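You operate a simulated robot arm through the tools that you are given. There is no shell and no other tool.

Carry out the task below with a simulated robot arm. There is one attempt and no reset: what you move stays moved.

TASK
Get the teal bowl from the mill-side top drawer and give it two portions of flakes.
Fine: half a turn is a portion; shut the drawer; bowl on the grey mat; spill nothing.

Only the result counts: the job must be done as asked and must still hold three seconds after the hand-in. Knocking over, shifting, dropping, spilling or breaking anything else fails it.

THE ROBOT
A 6-joint arm with a two-finger gripper, fixed in place. Base frame: the origin is at the foot of the arm, x ahead of it, y to its left, z up. Readings come in cm, rad, newtons and seconds.
Its first joint turns from -2.897 to 2.897 rad. Payload 3.43 kg.
The TCP is the grasp point between the finger pads, 2 cm short of the fingertips. In the tool frame z runs along the fingers and y along their closing line. Largest opening 19 cm; the body of the gripper starts 24.8 cm behind the TCP.
Orientation is that of the tool frame in the base frame, as [roll, pitch, yaw] about the fixed x, y, z axes, in that order (R = Rz(yaw) Ry(pitch) Rx(roll)). With the fingers straight down and closing along the base's y, the tool's x points along the base's -x, its y along +y and its z along -z.

THE INTERFACE
- The arm moves only by the tool servo_tool. Its argument "steps" is a list that holds one entry, the list of rows, each a list of 7 numbers: the shift along the base's x, y, z in cm, then the turn, a rotation vector about the base's x, y, z in rad, then the opening, from 0 (shut) to 1 (fully open). In form: [[[tx, ty, tz, wx, wy, wz, fingers], ...]]. A call has 1 to 20 rows; each row shifts and turns the commanded pose from where the row before left it. Each row takes 0.2 s and may step no farther than 5 cm and 0.15 rad from the row before; otherwise, or with a gripper value out of range, the whole call is refused. A pose out of reach is approached as far as the arm can. The call stops where the force on the tool passes 90 N (or 10 N more than at its start, if that is more) or the arm is blocked; 0.2 s more then pass. The fingers move at their own pace (about 4.5 cm/s each) and stop on an object; they squeeze with about 45 N. The grip force told is the motor's: it shows also when the fingers shut on nothing. Time passes only in rows, and 0.2 s behind the last, so rows that do not move let the fingers close. It gives the time, the measured TCP pose, the force on the tool (base axes), the opening and the grip force at its end, in the units of the frame above (readings bear some noise), with the torque about the TCP (base axes, N m) and any sound that the robot's microphone picked up.
- Cameras (640 x 400 px; columns grow to the right, rows downward): "scene" is fixed at [5.13, 65.07, 157.66]; the picture's right is [-0.51, -0.86, 0.00], its down [-0.50, 0.30, -0.81] and it looks along [0.70, -0.41, -0.58] (base axes); focal length 255 px, centre (320, 200). "wrist" rides on the gripper at [7, -0.8, -28.8] in the tool frame; the picture's right is [0.12, 0.99, 0.00], its down [-0.96, 0.12, -0.25] and it looks along [-0.25, 0.03, 0.97] (tool axes); focal length 261 px, centre (320, 200). There is no depth. A picture from a camera that has moved, and an enlarged one, comes with that camera's place and axes in the base frame and with its lens.
- capture(camera): a new picture of that camera. No time passes.
- raise_lower(by): slides the trunk up (or, below 0, down) by that many cm; the arm rides with it, the base frame stays. It gives what a move gives, with no picture.
- inspect(camera, box): a new picture of the part [left, top, right, bottom] of that camera's present view, enlarged. No time passes.
- sign_off(): hands the job in; it is judged then, once.

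Places have to be worked out from the pictures, the camera data and where the tool is seen. Open the gripper and draw the arm clear of the work before you hand the job in, unless the task says otherwise.

The tools are called as a command line: name --argument value ..., lists and objects as JSON in quotes. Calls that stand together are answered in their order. servo_tool: Moves the arm, as the interface text tells. Its arguments: {"type":"object","properties":{"steps":{"type":"array"}},"required":["steps"]} The other tools are called the same way: raise_lower (by) slides the trunk up or down; capture (camera) takes a picture; inspect (camera, box) takes an enlarged picture of a part of a camera's view; sign_off () hands the job in.

At the start:

```text
time_s: 0.0
tool_pos: [53.36, 24.9, 132.95]
ee_rot: [3.142, 0.0, -3.141]
contact_force: [-0.7, -0.8, -0.4]
torque: [0.0, 0.01, -0.01]
width: 19.02
gripper_force: 0.1
trunk travel left (down, up): [-17.5, 6.5]
```

scene: 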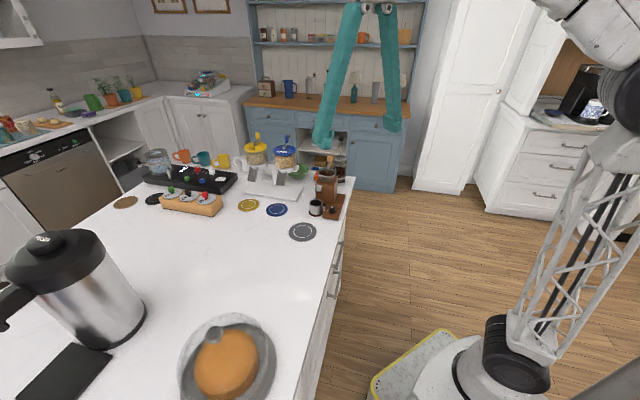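
wrist: 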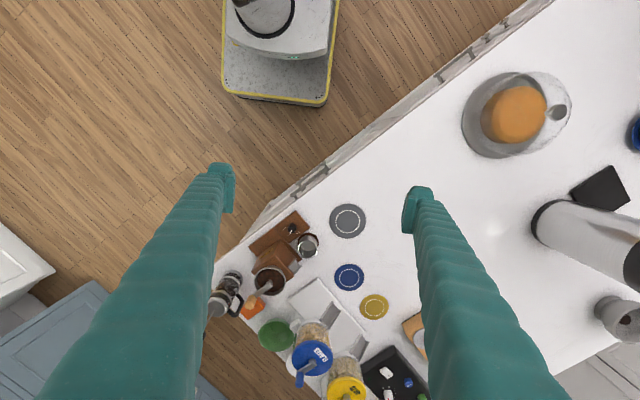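

I start by looking closely at the scene around the island, mill and dispensers.

inspect --camera "scene" --box '[220, 120, 380, 250]'

inspect --camera "wrist" --box '[200, 180, 440, 400]'

inspect --camera "scene" --box '[280, 180, 400, 400]'

```text
3.08 times, centred on (300, 185) of scene
camera zoom: at [5.13, 65.07, 157.66], right [-0.51, -0.86, 0.0], down [-0.5, 0.3, -0.81], along [0.7, -0.41, -0.58], focal length 786 px, centre (382, 246)
```

zoom: 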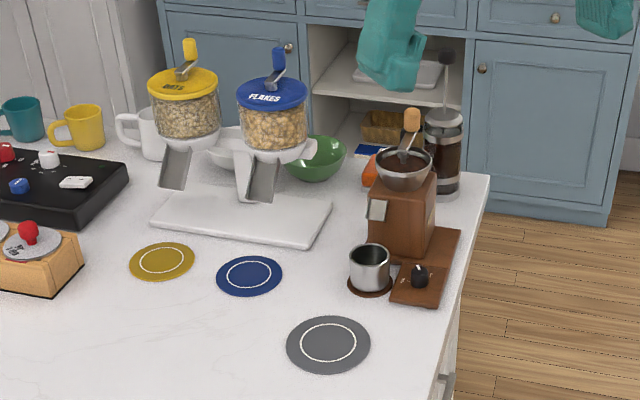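

```text
1.82 times, centred on (320, 290) of wrist
camera zoom: at [46.35, 24.0, 161.8], right [-0.12, 0.99, 0.0], down [0.96, 0.12, 0.25], along [0.25, 0.03, -0.97], focal length 474 px, centre (320, 36)
```

zoom: 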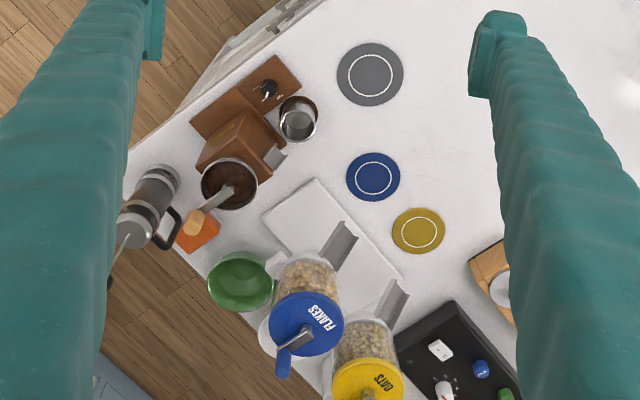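

```text
1.82 times, centred on (340, 290) of scene
camera zoom: at [5.13, 65.07, 157.66], right [-0.51, -0.86, 0.0], down [-0.5, 0.3, -0.81], along [0.7, -0.41, -0.58], focal length 464 px, centre (284, 36)
```

zoom: 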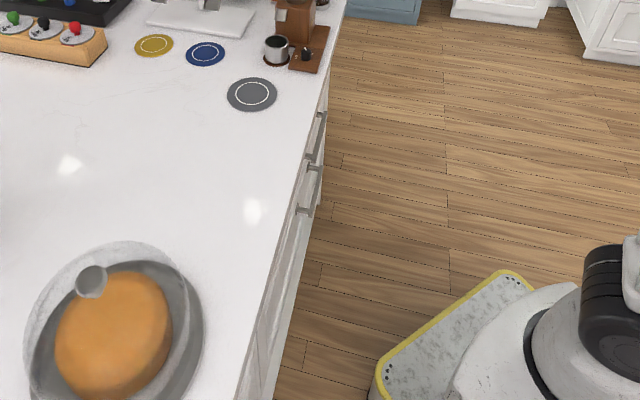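

The counter top triangulates to about z=92 with its front edge along x+y≈83 (45° rotated). I zoom in on the drawer fronts and dispensers for detail.

inspect --camera "scene" --box '[310, 220, 370, 300]'

inspect --camera "wrist" --box '[220, 100, 380, 260]'

inspect --camera "scene" --box '[230, 120, 310, 190]'

```text
5.00 times, centred on (340, 260) of scene
camera zoom: at [5.13, 65.07, 157.66], right [-0.51, -0.86, 0.0], down [-0.5, 0.3, -0.81], along [0.7, -0.41, -0.58], focal length 1277 px, centre (220, -100)
```

zoom: 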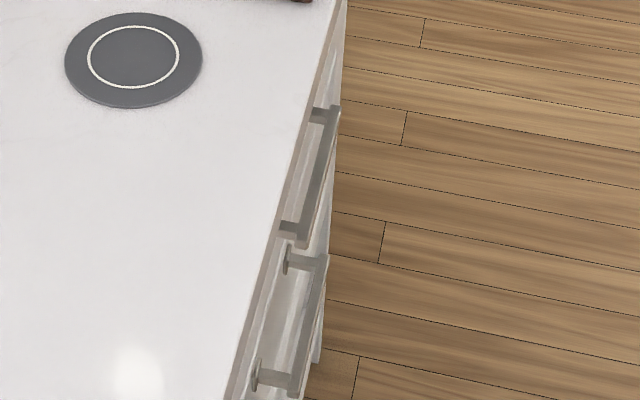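

```text
2.50 times, centred on (300, 180) of wrist
camera zoom: at [46.35, 24.0, 161.8], right [-0.12, 0.99, 0.0], down [0.96, 0.12, 0.25], along [0.25, 0.03, -0.97], focal length 652 px, centre (370, 250)
```

zoom: 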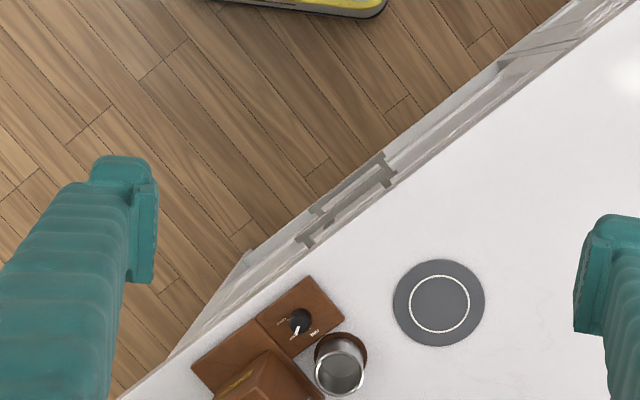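

```text
5.71 times, centred on (270, 155) of scene
camera zoom: at [5.13, 65.07, 157.66], right [-0.51, -0.86, 0.0], down [-0.5, 0.3, -0.81], along [0.7, -0.41, -0.58], focal length 1459 px, centre (606, 457)
```

zoom: 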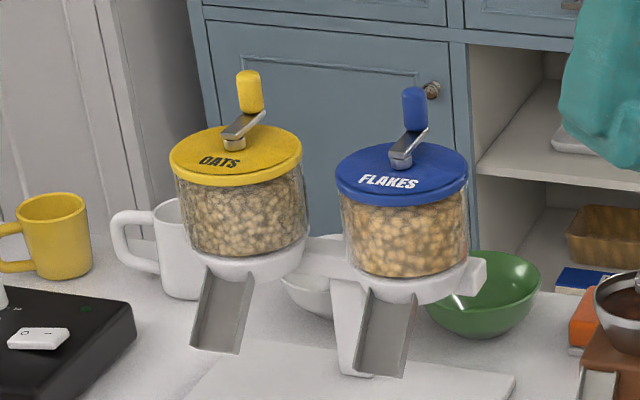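

I yaw the tool to square with the counter's front edge and tilt it to look at the drawer fronts from the robot's side.

servo_tool --steps '[[[-0.5, -2, 0, 0, 0, 0.131, 1], [-0.5, -2, 0, 0, 0, 0.131, 1], [-0.5, -2, 0, 0, 0, 0.131, 1], [-0.5, -2, 0, 0, 0, 0.131, 1], [-0.5, -2, 0, 0, 0, 0.131, 1], [-0.5, -2, 0, 0, 0, 0.13, 1], [-0.5, -0.5, -3.5, 0.106, -0.106, 0, 1], [-0.5, -0.5, -3.5, 0.106, -0.106, 0, 1], [-0.5, -0.5, -3.5, 0.106, -0.106, 0, 1], [-0.5, -0.5, -3.5, 0.106, -0.106, 0, 1]]]'

capture --camera "wrist"

capture --camera "scene"

```text
time_s: 2.2
tool_pos: [48.56, 10.97, 119.08]
ee_rot: [-3.14, 0.599, -2.356]
contact_force: [0.5, -1.6, -1.4]
torque: [0.18, 0.11, 0.14]
width: 18.97
gripper_force: 0.0
trunk travel left (down, up): [-17.5, 6.5]
```

```text
taken
camera wrist: at [33.59, -5.3, 138.8], right [-0.77, 0.63, -0.07], down [0.38, 0.54, 0.75], along [0.51, 0.55, -0.66], focal length 261 px, centre (320, 200)
```

wrist: 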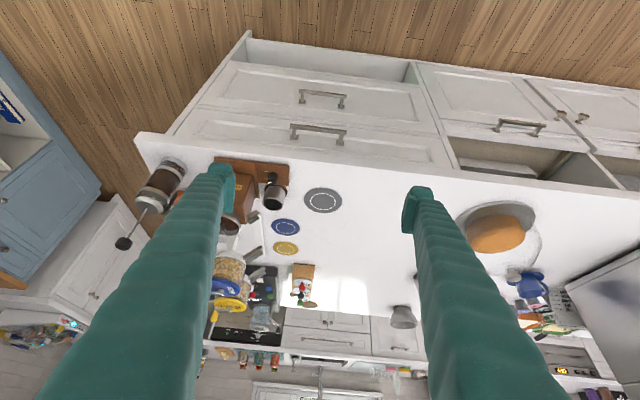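

```text
taken
```

scene: 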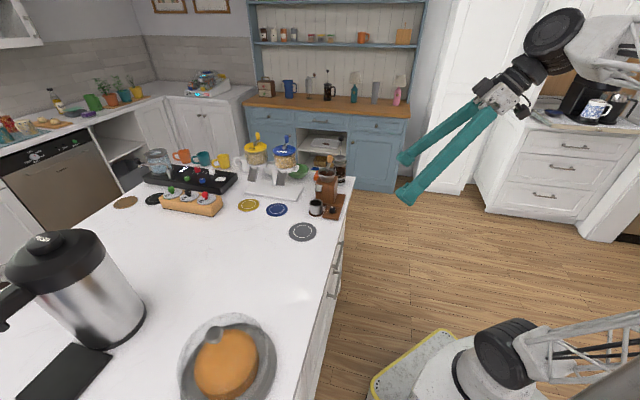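

The picture is upside-down: the mill-side column has a top drawer (handle near (318,133)) and a lower drawer. I zoom in to measure the handle.

inspect --camera "wrist" --box '[220, 70, 440, 200]'

inspect --camera "wrist" --box '[270, 85, 370, 150]'

inspect --camera "wrist" --box '[120, 140, 320, 270]'

```text
2.91 times, centred on (330, 135) of wrist
camera zoom: at [33.59, -5.3, 138.8], right [-0.77, 0.63, -0.07], down [0.38, 0.54, 0.75], along [0.51, 0.55, -0.66], focal length 758 px, centre (291, 389)
```

zoom: 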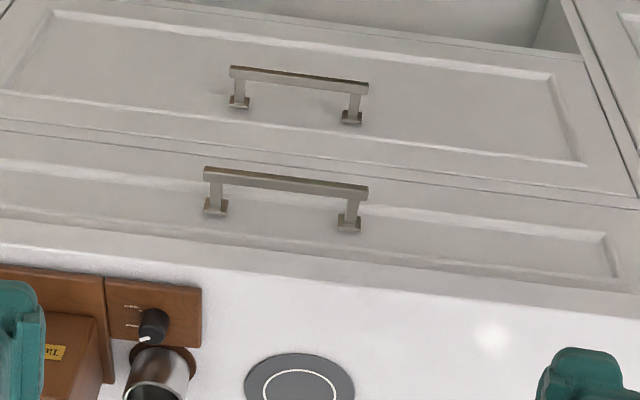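

```text
6.15 times, centred on (320, 118) of wrist
camera zoom: at [33.59, -5.3, 138.8], right [-0.77, 0.63, -0.07], down [0.38, 0.54, 0.75], along [0.51, 0.55, -0.66], focal length 1604 px, centre (320, 708)
```

zoom: 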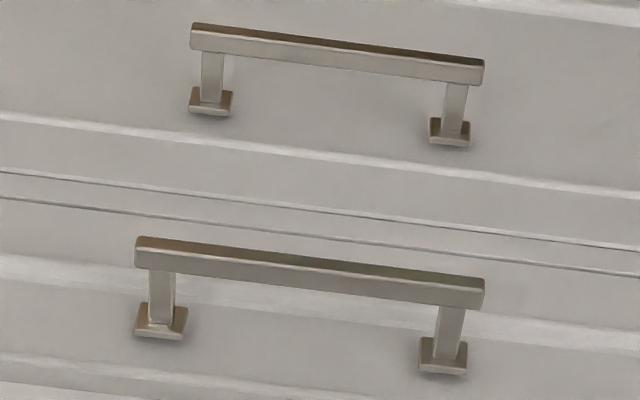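

```text
3.08 times, centred on (220, 205) of wrist
camera zoom: at [33.59, -5.3, 138.8], right [-0.77, 0.63, -0.07], down [0.38, 0.54, 0.75], along [0.51, 0.55, -0.66], focal length 802 px, centre (628, 185)
```

zoom: 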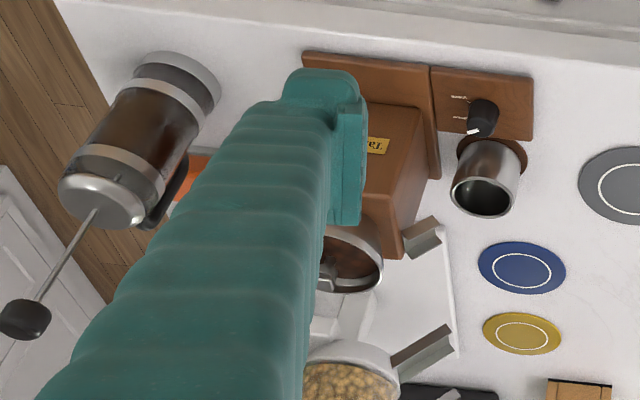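

The target handle's bar is about 15 cm long, centred near 60 cm along the face normal, at about z≈80. I turn the tool 90° about its axis so the fingers close across the bar, and move nearer for another look.

servo_tool --steps '[[[0.48, 0.29, -1.27, 0.057, 0.057, -0.1179, 0.4], [0.48, 0.29, -1.27, 0.057, 0.057, -0.1179, 0.4], [0.48, 0.29, -1.27, 0.057, 0.057, -0.1179, 0.4], [0.48, 0.29, -1.27, 0.057, 0.057, -0.1179, 0.4], [0.48, 0.29, -1.27, 0.057, 0.057, -0.1179, 0.4], [0.48, 0.29, -1.27, 0.057, 0.057, -0.1179, 0.4], [0.48, 0.29, -1.27, 0.057, 0.057, -0.1179, 0.4], [0.48, 0.29, -1.27, 0.057, 0.057, -0.1179, 0.4], [0.48, 0.29, -1.27, 0.057, 0.057, -0.1179, 0.4], [0.48, 0.29, -1.27, 0.057, 0.057, -0.1179, 0.4], [0.48, 0.29, -1.27, 0.057, 0.057, -0.1179, 0.4]]]'

capture --camera "wrist"

inspect --camera "scene" --box '[260, 120, 480, 270]'

```text
time_s: 4.6
tool_pos: [53.74, 14.15, 105.16]
ee_rot: [2.541, -0.002, 2.354]
contact_force: [-0.2, -0.3, -0.1]
torque: [-0.02, 0.0, -0.06]
width: 7.61
gripper_force: 0.1
trunk travel left (down, up): [-17.5, 6.5]
```

```text
taken
camera wrist: at [36.78, 7.06, 128.3], right [0.5, 0.66, 0.56], down [0.65, -0.71, 0.27], along [0.58, 0.23, -0.78], focal length 261 px, centre (320, 200)
```

wrist: 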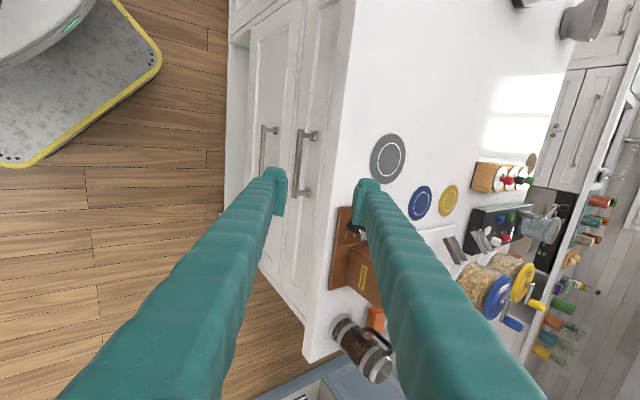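

```text
2.67 times, centred on (370, 195) of scene
camera zoom: at [5.13, 65.07, 157.66], right [-0.51, -0.86, 0.0], down [-0.5, 0.3, -0.81], along [0.7, -0.41, -0.58], focal length 681 px, centre (187, 213)
```

zoom: 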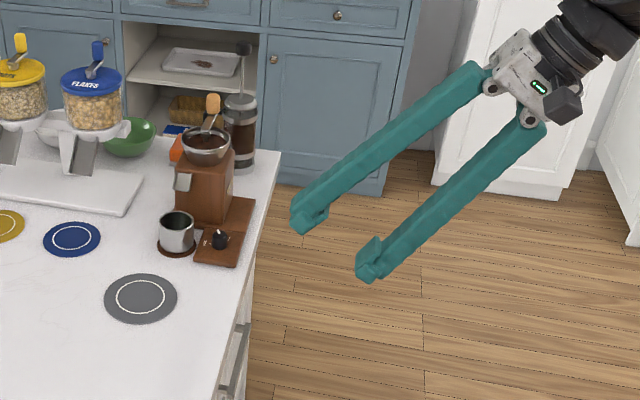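

Handles are visible well now; I zoom in to measure the top-drawer bar precisely.

inspect --camera "wrist" --box '[240, 110, 360, 210]'

inspect --camera "wrist" --box '[320, 120, 580, 390]'

```text
4.00 times, centred on (300, 160) of wrist
camera zoom: at [36.78, 7.06, 128.3], right [0.5, 0.66, 0.56], down [0.65, -0.71, 0.27], along [0.58, 0.23, -0.78], focal length 1043 px, centre (400, 360)
```

zoom: 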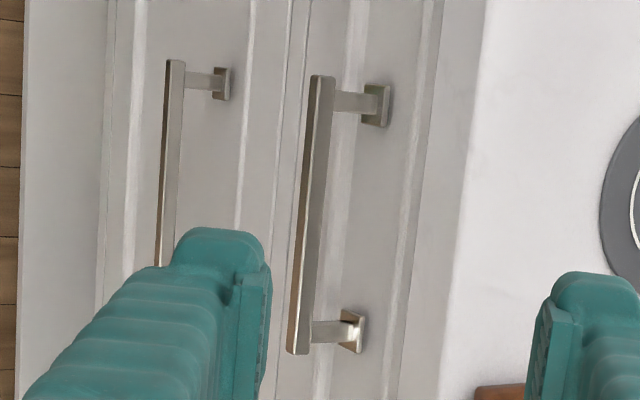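

```text
1.48 times, centred on (450, 255) of wrist
camera zoom: at [36.78, 7.06, 128.3], right [0.5, 0.66, 0.56], down [0.65, -0.71, 0.27], along [0.58, 0.23, -0.78], focal length 386 px, centre (127, 118)
```

zoom: 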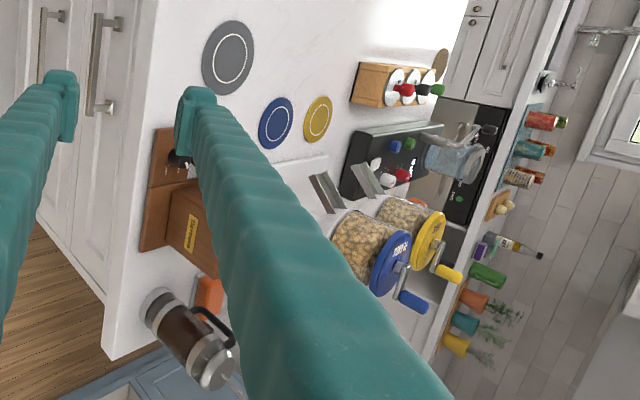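

The bar comes out at n≈57.7 (along the face normal), z≈82.5, e from −35 to −21; the counter edge overhangs to n≈59.5. I go to a pre-grasp about 8 cm short of it with a 3.6 cm opening.

servo_tool --steps '[[[0.61, 0.61, -2.67, 0, 0, 0, 0.19], [0.61, 0.61, -2.67, 0, 0, 0, 0.19], [0.61, 0.61, -2.67, 0, 0, 0, 0.19], [0.61, 0.61, -2.67, 0, 0, 0, 0.19], [0.61, 0.61, -2.67, 0, 0, 0, 0.19], [0.61, 0.61, -2.67, 0, 0, 0, 0.19]]]'

capture --camera "wrist"

inspect --camera "wrist" --box '[220, 80, 420, 220]'

inspect --camera "scene" --box '[280, 170, 440, 280]'

```text
time_s: 6.0
tool_pos: [57.3, 17.83, 89.15]
ee_rot: [2.541, -0.003, 2.357]
contact_force: [-0.3, -0.3, -0.3]
torque: [-0.04, -0.07, -0.02]
width: 3.59
gripper_force: 0.1
trunk travel left (down, up): [-17.5, 6.5]
```

```text
taken
camera wrist: at [40.39, 10.69, 112.33], right [0.5, 0.66, 0.56], down [0.65, -0.71, 0.27], along [0.58, 0.23, -0.78], focal length 261 px, centre (320, 200)
```

wrist: 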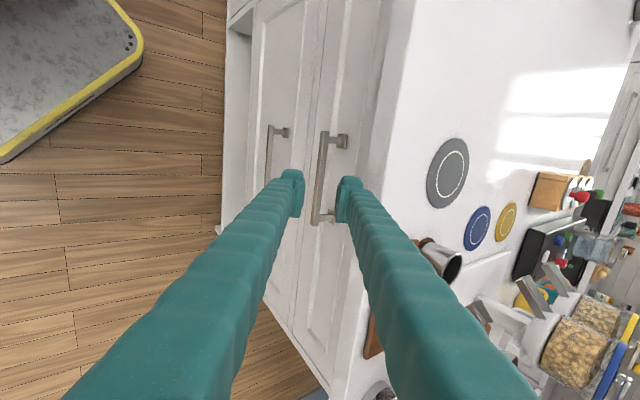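

```text
2.86 times, centred on (320, 150) of wrist
camera zoom: at [40.39, 10.69, 112.33], right [0.5, 0.66, 0.56], down [0.65, -0.71, 0.27], along [0.58, 0.23, -0.78], focal length 745 px, centre (320, 343)
```

zoom: 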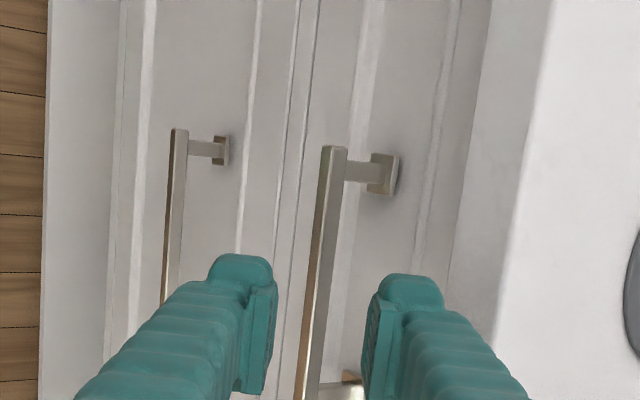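

```text
3.64 times, centred on (360, 225) of scene
camera zoom: at [5.13, 65.07, 157.66], right [-0.51, -0.86, 0.0], down [-0.5, 0.3, -0.81], along [0.7, -0.41, -0.58], focal length 928 px, centre (174, 109)
```

zoom: 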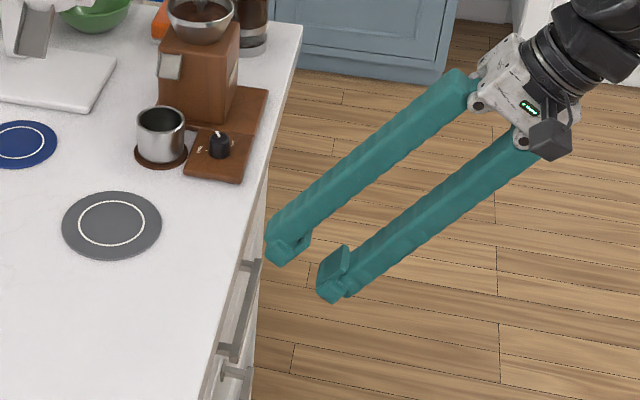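

Bar is aligned with the middle of the jaw; only depth along the tool axis is uncertain (8–10.5 cm). I advance 7 cm along the tool axis and look again.

servo_tool --steps '[[[0.7, 0.7, -1.445, 0, 0, 0, 0.19], [0.7, 0.7, -1.445, 0, 0, 0, 0.19], [0.7, 0.7, -1.445, 0, 0, 0, 0.19], [0.7, 0.7, -1.445, 0, 0, 0, 0.19]]]'

inspect --camera "wrist" --box '[220, 80, 420, 220]'

inspect --camera "scene" --box '[300, 200, 380, 260]'

```text
time_s: 7.0
tool_pos: [60.22, 20.69, 83.22]
ee_rot: [2.541, 0.001, 2.356]
contact_force: [0.4, -1.1, 0.3]
torque: [-0.01, -0.04, -0.03]
width: 3.6
gripper_force: 0.0
trunk travel left (down, up): [-17.5, 6.5]
```

```text
2.86 times, centred on (320, 150) of wrist
camera zoom: at [43.22, 13.53, 106.41], right [0.5, 0.66, 0.56], down [0.65, -0.71, 0.27], along [0.58, 0.23, -0.78], focal length 745 px, centre (320, 343)
```

zoom: 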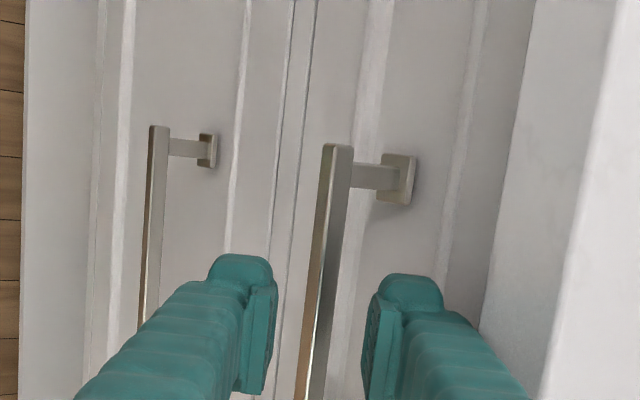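

```text
6.67 times, centred on (340, 230) of scene
camera zoom: at [5.13, 65.07, 157.66], right [-0.51, -0.86, 0.0], down [-0.5, 0.3, -0.81], along [0.7, -0.41, -0.58], focal length 1702 px, centre (187, 0)
```

zoom: 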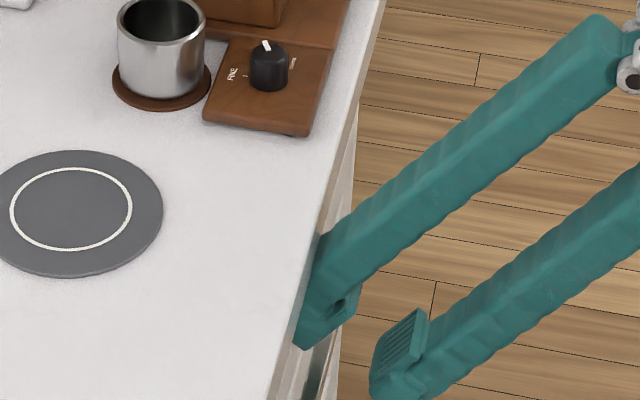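

Re-triangulated bar at n≈59, z≈80, so ~3.7 cm remain in depth. I narrow the opening slightly, advance 2.6 cm, and then close on the bar.

servo_tool --steps '[[[0, 0, 0, 0, 0, 0, 0.155], [0.3, 0.3, -0.76, 0, 0, 0, 0.155], [0.3, 0.3, -0.76, 0, 0, 0, 0.155], [0.29, 0.29, -0.77, 0, 0, 0, 0.155], [0, 0, 0, 0, 0, 0, 0.155]]]'

inspect --camera "wrist" --box '[220, 80, 420, 220]'

inspect --camera "scene" --box '[300, 200, 380, 260]'

```text
time_s: 8.2
tool_pos: [61.02, 21.37, 80.91]
ee_rot: [2.544, -0.003, 2.357]
contact_force: [0.0, -0.4, 0.0]
torque: [0.0, -0.05, 0.01]
width: 2.93
gripper_force: 0.0
trunk travel left (down, up): [-17.5, 6.5]
```

```text
2.86 times, centred on (320, 150) of wrist
camera zoom: at [44.07, 14.34, 104.2], right [0.5, 0.66, 0.56], down [0.65, -0.71, 0.27], along [0.58, 0.23, -0.78], focal length 745 px, centre (320, 343)
```

zoom: 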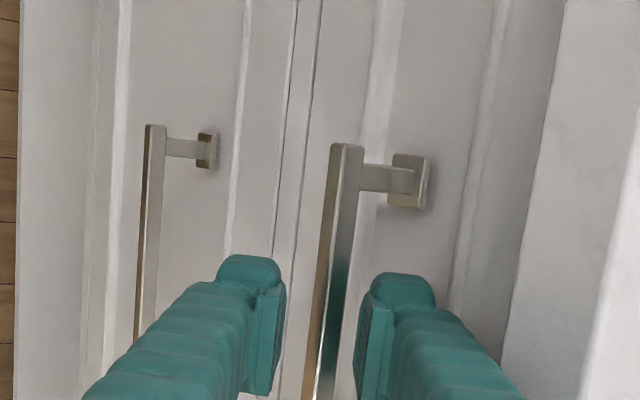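

```text
6.67 times, centred on (340, 230) of scene
camera zoom: at [5.13, 65.07, 157.66], right [-0.51, -0.86, 0.0], down [-0.5, 0.3, -0.81], along [0.7, -0.41, -0.58], focal length 1702 px, centre (187, 0)
```

zoom: 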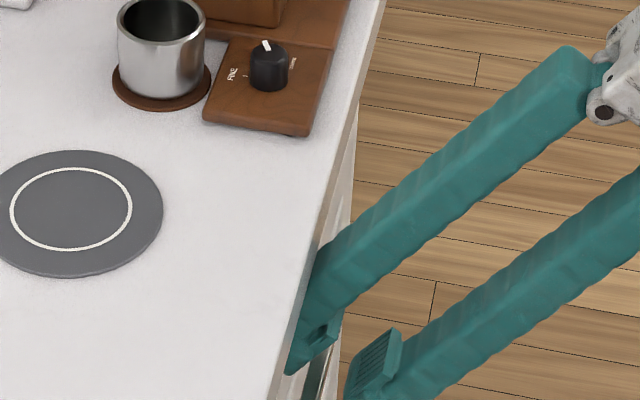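

The bar lies between the pads with no contact; I close on it.

servo_tool --steps '[[[0.1, 0.1, -0.2, 0, 0, 0, 0.155], [0, 0, 0, 0, 0, 0, 0], [0, 0, 0, 0, 0, 0, 0], [0, 0, 0, 0, 0, 0, 0]]]'

inspect --camera "wrist" --box '[220, 80, 420, 220]'

```text
time_s: 9.2
tool_pos: [61.06, 21.54, 80.89]
ee_rot: [2.54, 0.001, 2.354]
contact_force: [4.4, 5.4, 21.1]
torque: [0.09, -0.04, 0.11]
width: 1.15
gripper_force: 44.9
trunk travel left (down, up): [-17.5, 6.5]
```

```text
2.86 times, centred on (320, 150) of wrist
camera zoom: at [44.15, 14.51, 104.08], right [0.5, 0.66, 0.56], down [0.65, -0.71, 0.27], along [0.58, 0.23, -0.78], focal length 745 px, centre (320, 343)
```

zoom: 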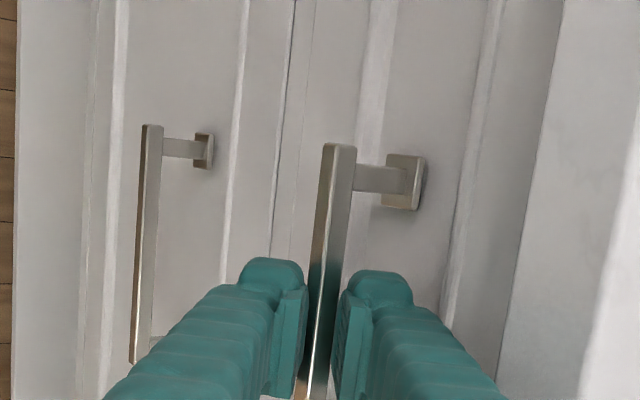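

Gripped (1.15 cm on the bar). I pull straight out along the face normal by 12 cm.

servo_tool --steps '[[[-0.5, -0.5, 0, 0, 0, 0, 0], [-1.06, -1.06, 0, 0, 0, 0, 0], [-1.06, -1.06, 0, 0, 0, 0, 0], [-1.06, -1.06, 0, 0, 0, 0, 0], [-1.06, -1.06, 0, 0, 0, 0, 0], [-1.06, -1.06, 0, 0, 0, 0, 0], [-1.06, -1.06, 0, 0, 0, 0, 0], [-1.06, -1.06, 0, 0, 0, 0, 0], [-0.7, -0.7, 0, 0, 0, 0, 0]]]'

capture --camera "wrist"

capture --camera "scene"

```text
time_s: 11.2
tool_pos: [53.39, 12.77, 81.76]
ee_rot: [2.544, -0.004, 2.356]
contact_force: [0.7, 0.3, 0.2]
torque: [0.03, 0.02, 0.0]
width: 0.0
gripper_force: 34.6
out of reach, approached as far as the arm can: row 7, 8, 9
trunk travel left (down, up): [-17.5, 6.5]
```

```text
taken
camera wrist: at [36.58, 5.73, 105.16], right [0.5, 0.66, 0.56], down [0.65, -0.71, 0.27], along [0.57, 0.23, -0.79], focal length 261 px, centre (320, 200)
```

wrist: 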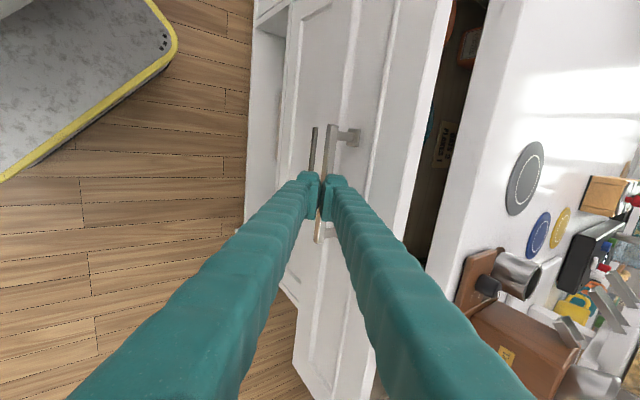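

```text
taken
```

scene: 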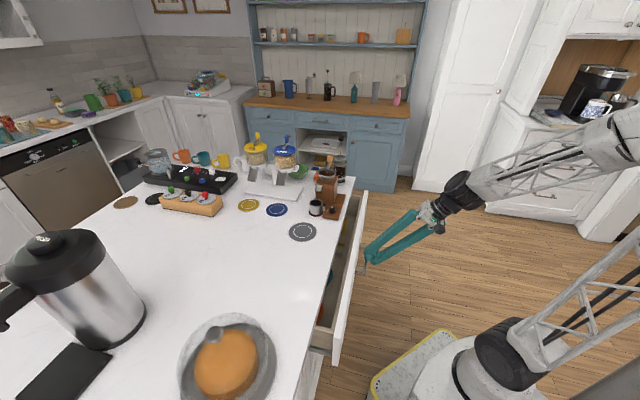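

The arm reached its limit and the bar slipped off, but the drawer is open about 10 cm. I look into it.

inspect --camera "scene" --box '[290, 180, 400, 380]'

inspect --camera "wrist" --box '[280, 0, 520, 300]'

```text
2.00 times, centred on (345, 280) of scene
camera zoom: at [5.13, 65.07, 157.66], right [-0.51, -0.86, 0.0], down [-0.5, 0.3, -0.81], along [0.7, -0.41, -0.58], focal length 511 px, centre (270, 40)
```

zoom: 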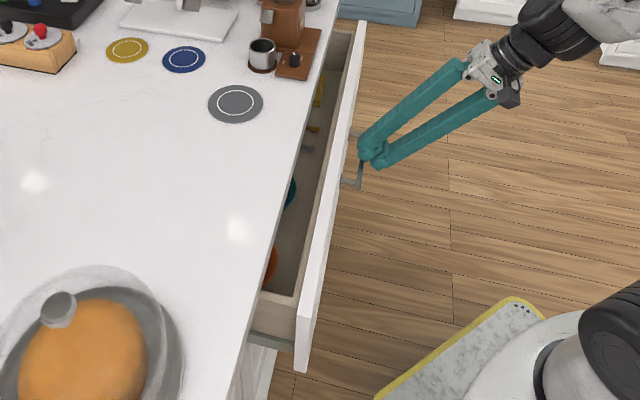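

```text
1.33 times, centred on (400, 150) of wrist
camera zoom: at [36.58, 5.73, 105.16], right [0.5, 0.66, 0.56], down [0.65, -0.71, 0.27], along [0.57, 0.23, -0.79], focal length 348 px, centre (213, 267)
```

zoom: 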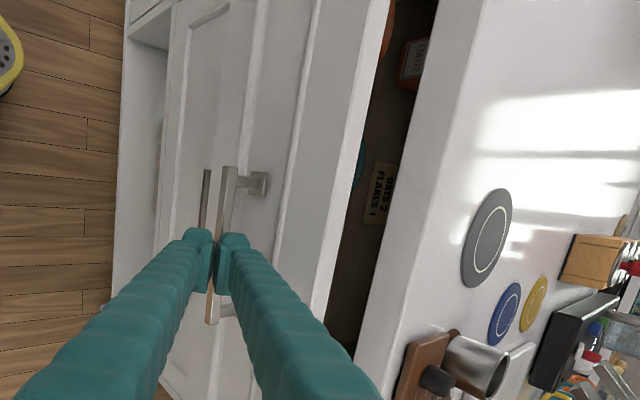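

I also notice a note in the drawer reading something like "OATS 2 / FLAKES 1". I lift straight up, bring the tool to vertical, and view the open drawer from above.

servo_tool --steps '[[[0, 0, 2, 0, 0, 0, 0], [0, 0, 4, 0, 0, 0, 0], [0, 0, 4, 0, 0, 0, 0], [0, 0, 4, -0.106, 0.106, 0, 0], [0, 0, 3, -0.106, 0.106, 0, 0], [0, 0, 3, -0.106, 0.106, 0, 0], [0, 0, 3, -0.106, 0.106, 0, 0]]]'

capture --camera "wrist"

```text
time_s: 12.8
tool_pos: [53.34, 12.85, 105.05]
ee_rot: [-3.141, 0.0, 2.354]
contact_force: [-1.0, -1.3, 0.7]
torque: [0.14, -0.18, 0.02]
width: 0.0
gripper_force: 34.3
trunk travel left (down, up): [-17.5, 6.5]
```

```text
taken
camera wrist: at [47.88, 17.2, 133.71], right [0.62, 0.79, 0.0], down [0.76, -0.6, 0.25], along [0.19, -0.15, -0.97], focal length 261 px, centre (320, 200)
```

wrist: 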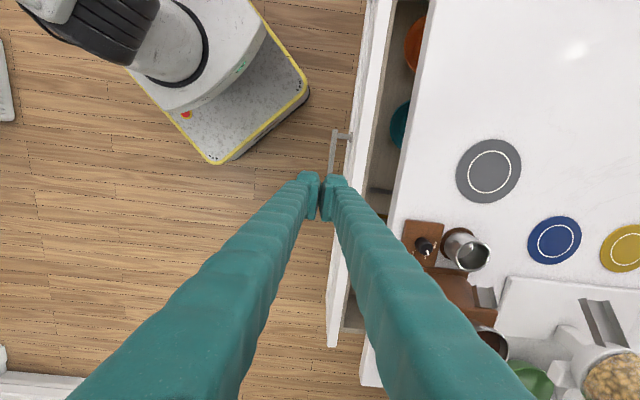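

I zoom in on the open gap of the drawer to pick a free spot behind the front panel.

inspect --camera "wrist" --box '[310, 0, 470, 220]'

inspect --camera "wrist" --box '[300, 80, 420, 220]'

```text
1.82 times, centred on (390, 110) of wrist
camera zoom: at [47.88, 17.2, 133.71], right [0.62, 0.79, 0.0], down [0.76, -0.6, 0.25], along [0.19, -0.15, -0.97], focal length 474 px, centre (193, 364)
```

zoom: 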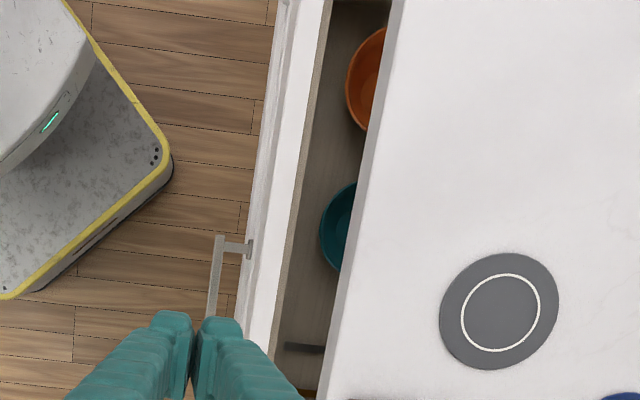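

```text
2.86 times, centred on (360, 150) of wrist
camera zoom: at [47.88, 17.2, 133.71], right [0.62, 0.79, 0.0], down [0.76, -0.6, 0.25], along [0.19, -0.15, -0.97], focal length 745 px, centre (206, 343)
```

zoom: 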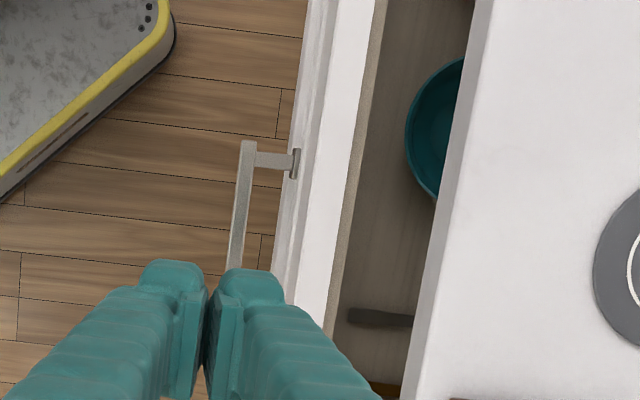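

Panel top estimated at z≈87, spanning n≈52–55.7, with 3.5 cm between its inner side and the counter edge. I'll grip the panel from above: move above it with a 5.5 cm opening and look.

servo_tool --steps '[[[0.97, 1.54, -1, 0, 0, 0, 0.29], [0.97, 1.54, -2, 0, 0, 0, 0.29], [0.97, 1.54, -3, 0, 0, 0, 0.29], [0.98, 1.53, -3, 0, 0, 0, 0.29], [0, 0, -3, 0, 0, 0, 0.29], [0, 0, 0, 0, 0, 0, 0.29]]]'

inspect --camera "wrist" --box '[220, 60, 440, 220]'

inspect --camera "scene" --box '[300, 180, 400, 280]'

```text
time_s: 14.2
tool_pos: [57.56, 18.98, 93.15]
ee_rot: [-3.141, 0.001, 2.355]
contact_force: [-0.4, -0.5, 1.3]
torque: [-0.01, 0.02, -0.01]
width: 5.52
gripper_force: 0.2
trunk travel left (down, up): [-17.5, 6.5]
```

```text
2.50 times, centred on (330, 140) of wrist
camera zoom: at [51.99, 23.28, 121.81], right [0.62, 0.79, 0.0], down [0.76, -0.6, 0.25], along [0.19, -0.15, -0.97], focal length 652 px, centre (295, 350)
```

zoom: 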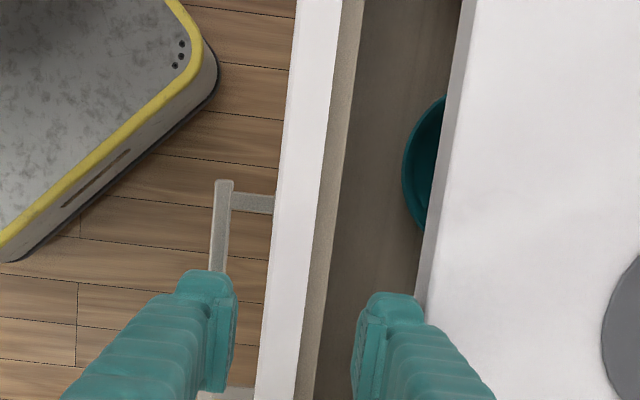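

```text
4.00 times, centred on (350, 230) of scene
camera zoom: at [5.13, 65.07, 157.66], right [-0.51, -0.86, 0.0], down [-0.5, 0.3, -0.81], along [0.7, -0.41, -0.58], focal length 1021 px, centre (200, 80)
```

zoom: 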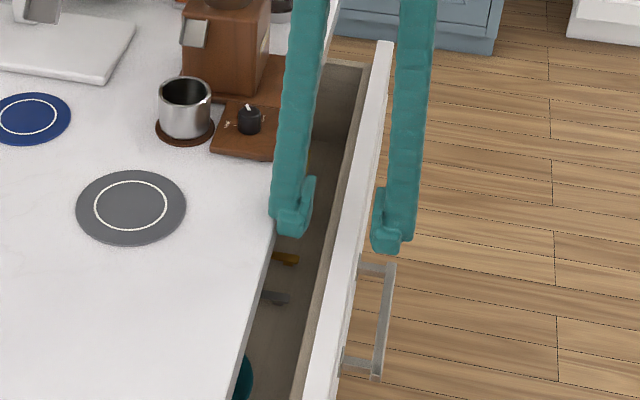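

The panel sits centred between the fingers and the inner finger clears the counter. I descend and close on the panel top.

servo_tool --steps '[[[0, 0, -2.5, 0, 0, 0, 0.29], [0, 0, -2.5, 0, 0, 0, 0.29], [0, 0, -2.5, 0, 0, 0, 0.29], [0, 0, 0, 0, 0, 0, 0.1], [0, 0, 0, 0, 0, 0, 0], [0, 0, 0, 0, 0, 0, 0]]]'

inspect --camera "scene" --box '[300, 180, 400, 280]'

```text
time_s: 15.6
tool_pos: [57.57, 18.96, 85.45]
ee_rot: [-3.141, 0.0, 2.354]
contact_force: [0.4, 0.4, -2.0]
torque: [-0.02, -0.09, 0.05]
width: 3.12
gripper_force: 40.5
trunk travel left (down, up): [-17.5, 6.5]
```

```text
4.00 times, centred on (350, 230) of scene
camera zoom: at [5.13, 65.07, 157.66], right [-0.51, -0.86, 0.0], down [-0.5, 0.3, -0.81], along [0.7, -0.41, -0.58], focal length 1021 px, centre (200, 80)
```

zoom: 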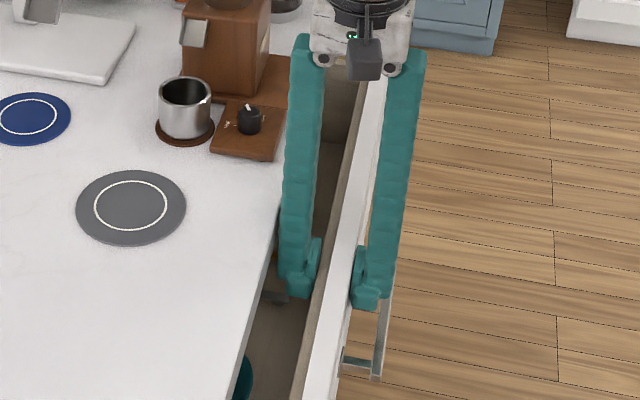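

Gripped 3.1 cm of panel. I pull outward along the normal gradually.

servo_tool --steps '[[[-0.5, -0.5, 0, 0, 0, 0, 0], [-1, -1, 0, 0, 0, 0, 0], [-1, -1, 0, 0, 0, 0, 0], [-1, -1, 0, 0, 0, 0, 0], [-1, -1, 0, 0, 0, 0, 0], [-1, -1, 0, 0, 0, 0, 0], [-1, -1, 0, 0, 0, 0, 0], [-1, -1, 0, 0, 0, 0, 0], [-1, -1, 0, 0, 0, 0, 0], [-0.5, -0.5, 0, 0, 0, 0, 0]]]'

capture --camera "wrist"

inspect --camera "scene" --box '[280, 180, 440, 380]'

```text
time_s: 17.8
tool_pos: [48.37, 9.91, 85.36]
ee_rot: [-3.141, 0.0, 2.354]
contact_force: [11.6, -13.2, 6.2]
torque: [-0.47, -0.4, 0.14]
width: 3.08
gripper_force: 45.2
trunk travel left (down, up): [-17.5, 6.5]
```

```text
taken
camera wrist: at [42.88, 14.23, 114.16], right [0.62, 0.79, 0.0], down [0.76, -0.6, 0.25], along [0.19, -0.15, -0.97], focal length 261 px, centre (320, 200)
```

wrist: 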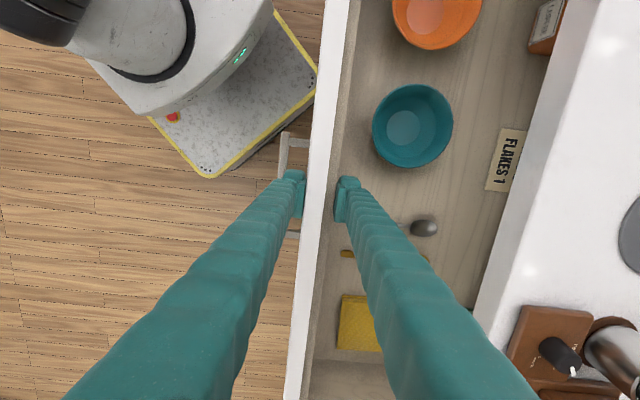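

```text
2.00 times, centred on (360, 280) of scene
camera zoom: at [5.13, 65.07, 157.66], right [-0.51, -0.86, 0.0], down [-0.5, 0.3, -0.81], along [0.7, -0.41, -0.58], focal length 511 px, centre (240, 40)
```

zoom: 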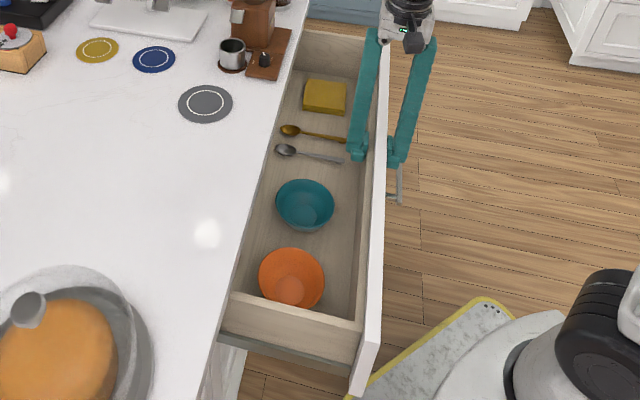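

The drawer is now well open and the teal bowl fully exposed. I read the card before releasing.

inspect --camera "wrist" --box '[360, 60, 560, 260]'

inspect --camera "scene" --box '[300, 240, 400, 340]'

```text
2.00 times, centred on (460, 160) of wrist
camera zoom: at [42.88, 14.23, 114.16], right [0.62, 0.79, 0.0], down [0.76, -0.6, 0.25], along [0.19, -0.15, -0.97], focal length 521 px, centre (40, 280)
```

zoom: 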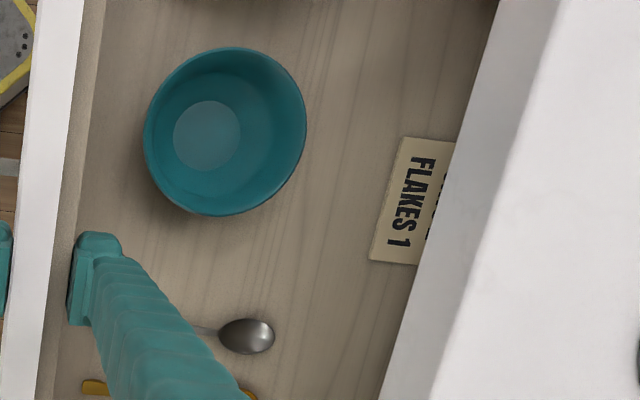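

```text
4.00 times, centred on (350, 290) of scene
camera zoom: at [5.13, 65.07, 157.66], right [-0.51, -0.86, 0.0], down [-0.5, 0.3, -0.81], along [0.7, -0.41, -0.58], focal length 1021 px, centre (200, -160)
```

zoom: 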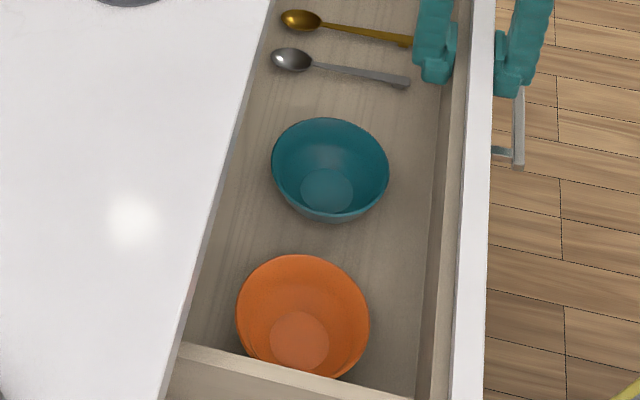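

The card is just an old recipe; the request is two portions, i.e. two half-turns of the flakes crank. Bowl rim centre triangulates to n≈52.7, e≈−18, z≈77.5, ~11 cm across. I release the panel and lift, then view the bowl from above.

servo_tool --steps '[[[0, 0, 0, 0, 0, 0, 0.26], [0, 0, 0, 0, 0, 0, 0.26], [0, 0, 0.5, 0, 0, 0, 0.26], [0, 0, 3, 0, 0, 0, 0.26], [0, 0, 3.5, 0, 0, 0, 0.26], [-0.35, 3, 3.5, 0.05, -0.05, 0, 0.26], [-1, 3, 3.5, 0.05, -0.05, 0, 0.26], [-1, 3, 0, 0.05, -0.05, 0, 0.26], [-1, 3, 0, 0.05, -0.05, 0, 0.22], [0, 0, 0, 0.05, -0.05, 0, 0.22]]]'

capture --camera "wrist"

inspect --camera "scene" --box '[280, 180, 440, 380]'

```text
time_s: 20.0
tool_pos: [45.15, 21.92, 99.49]
ee_rot: [2.788, -0.003, 2.354]
contact_force: [0.7, 0.2, -0.5]
torque: [-0.03, 0.1, 0.0]
width: 4.17
gripper_force: 0.1
trunk travel left (down, up): [-17.5, 6.5]
```

```text
taken
camera wrist: at [32.56, 19.23, 126.2], right [0.58, 0.74, 0.34], down [0.7, -0.67, 0.27], along [0.43, 0.08, -0.9], focal length 261 px, centre (320, 200)
```

wrist: 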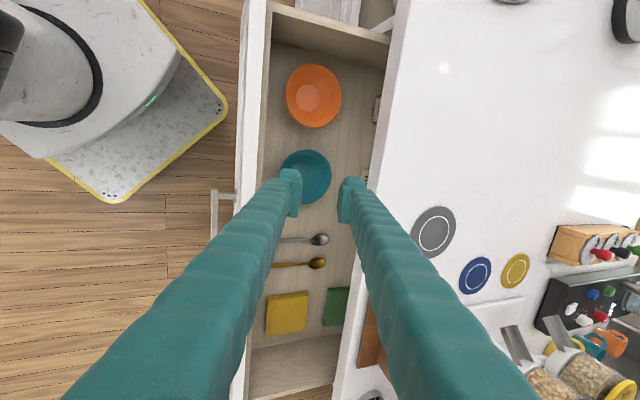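

```text
2.00 times, centred on (360, 280) of scene
camera zoom: at [5.13, 65.07, 157.66], right [-0.51, -0.86, 0.0], down [-0.5, 0.3, -0.81], along [0.7, -0.41, -0.58], focal length 511 px, centre (240, 40)
```

zoom: 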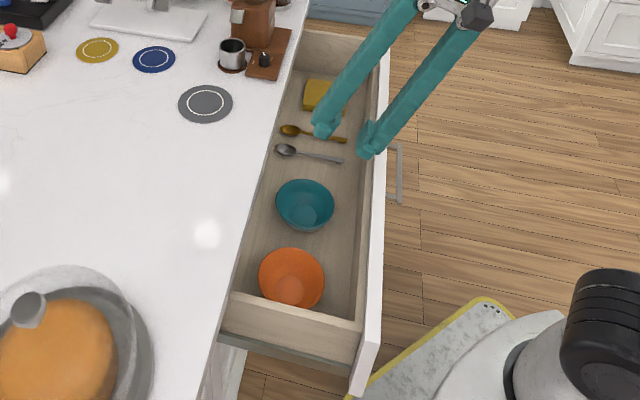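

inspect --camera "wrist" --box '[240, 120, 380, 230]'

```text
3.64 times, centred on (310, 175) of wrist
camera zoom: at [32.56, 19.23, 126.2], right [0.58, 0.74, 0.34], down [0.7, -0.67, 0.27], along [0.43, 0.08, -0.9], focal length 948 px, centre (356, 291)
```

zoom: 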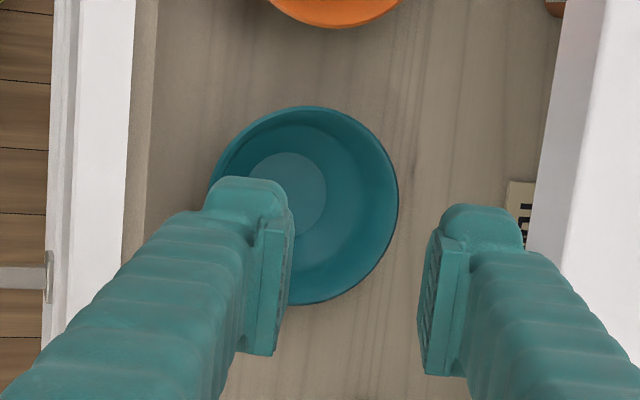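

Near-rim grasp with a tilt would hit the drawer panel, so I'll take the rim at its left/near side (direction d = −0.966x+0.259y from the bowl centre) with the fingers leaning inward ~0.35 rad. I untilt, yaw +120° and tilt while hovering.

servo_tool --steps '[[[0, 0.2, 0, -0.0834, 0.0834, 0, 0.22], [0, 0.2, 0, -0.0834, 0.0834, 0, 0.22], [0, 0.2, 0, -0.0834, 0.0834, 0, 0.22], [0, 0.2, 0, 0, 0, 0.1496, 0.22], [0, 0.2, 0, 0, 0, 0.1496, 0.22], [0, 0.2, 0, 0, 0, 0.1496, 0.22], [0, 0.2, 0, 0, 0, 0.1496, 0.22], [0, 0.2, 0, 0, 0, 0.1496, 0.22], [0, 0.2, 0, 0, 0, 0.1496, 0.22], [0, 0.2, 0, 0, 0, 0.1496, 0.22], [0, 0.2, 0, 0, 0, 0.1496, 0.22], [0, 0.2, 0, 0, 0, 0.1496, 0.22], [0, 0.2, 0, 0, 0, 0.1496, 0.22], [0, 0.2, 0, 0, 0, 0.1496, 0.22], [0, 0.2, 0, 0, 0, 0.1496, 0.22], [0, 0.2, 0, 0, 0, 0.1496, 0.22], [0, 0.2, 0, 0, 0, 0.1496, 0.22], [0, 0.1, 0, -0.0302, -0.1127, 0, 0.22], [0, 0.1, 0, -0.0302, -0.1127, 0, 0.22], [-0.2, 0.1, 0, -0.0302, -0.1127, 0, 0.22]]]'

capture --camera "wrist"

inspect --camera "scene" --box '[280, 180, 440, 380]'

```text
time_s: 24.2
tool_pos: [44.88, 25.64, 99.43]
ee_rot: [-2.789, 0.0, -1.835]
contact_force: [0.9, -0.1, -0.5]
torque: [-0.01, 0.04, -0.03]
width: 4.17
gripper_force: 0.0
trunk travel left (down, up): [-17.5, 6.5]
```

```text
taken
camera wrist: at [34.24, 21.24, 126.72], right [-0.93, 0.13, -0.34], down [0.06, 0.98, 0.19], along [0.36, 0.16, -0.92], focal length 261 px, centre (320, 200)
```

wrist: 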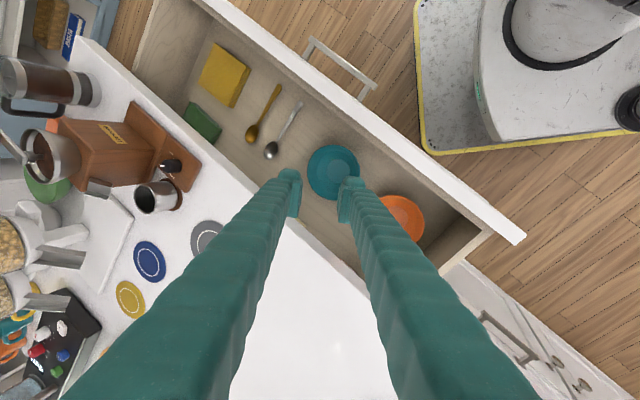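

```text
2.00 times, centred on (360, 280) of scene
camera zoom: at [5.13, 65.07, 157.66], right [-0.51, -0.86, 0.0], down [-0.5, 0.3, -0.81], along [0.7, -0.41, -0.58], focal length 511 px, centre (240, 40)
```

zoom: 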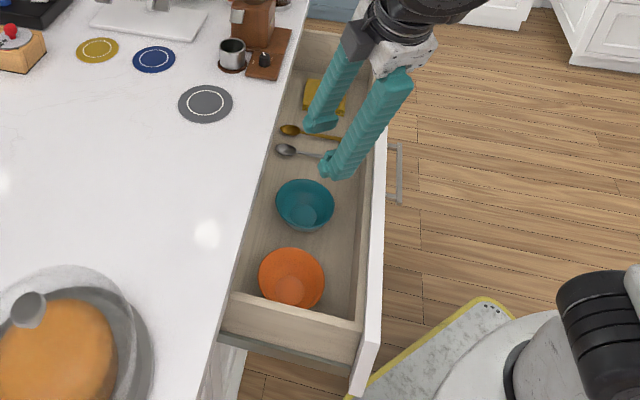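

Orientation is right. I zoom to re-measure the teal rim and check clearance to the orange bowl where the outer finger will go.

inspect --camera "wrist" --box '[260, 120, 440, 260]'

inspect --camera "scene" --box '[300, 250, 380, 350]'

```text
2.86 times, centred on (350, 190) of wrist
camera zoom: at [34.24, 21.24, 126.72], right [-0.93, 0.13, -0.34], down [0.06, 0.98, 0.19], along [0.36, 0.16, -0.92], focal length 745 px, centre (234, 229)
```

zoom: 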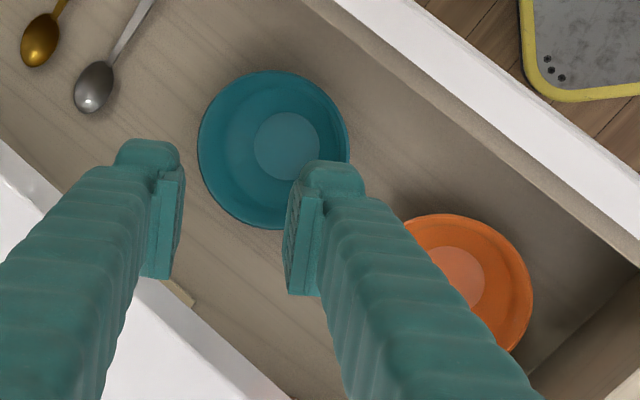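

```text
4.00 times, centred on (340, 300) of scene
camera zoom: at [5.13, 65.07, 157.66], right [-0.51, -0.86, 0.0], down [-0.5, 0.3, -0.81], along [0.7, -0.41, -0.58], focal length 1021 px, centre (240, -200)
```

zoom: 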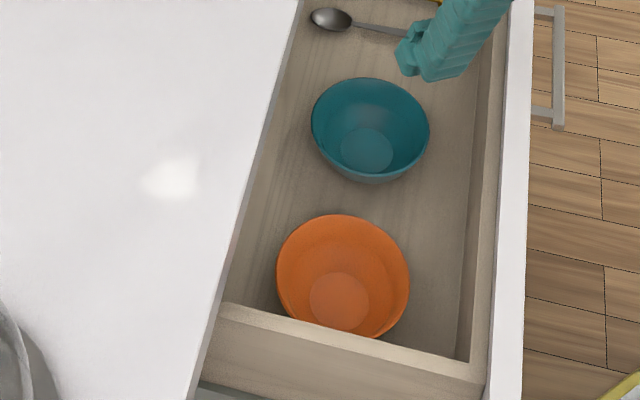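

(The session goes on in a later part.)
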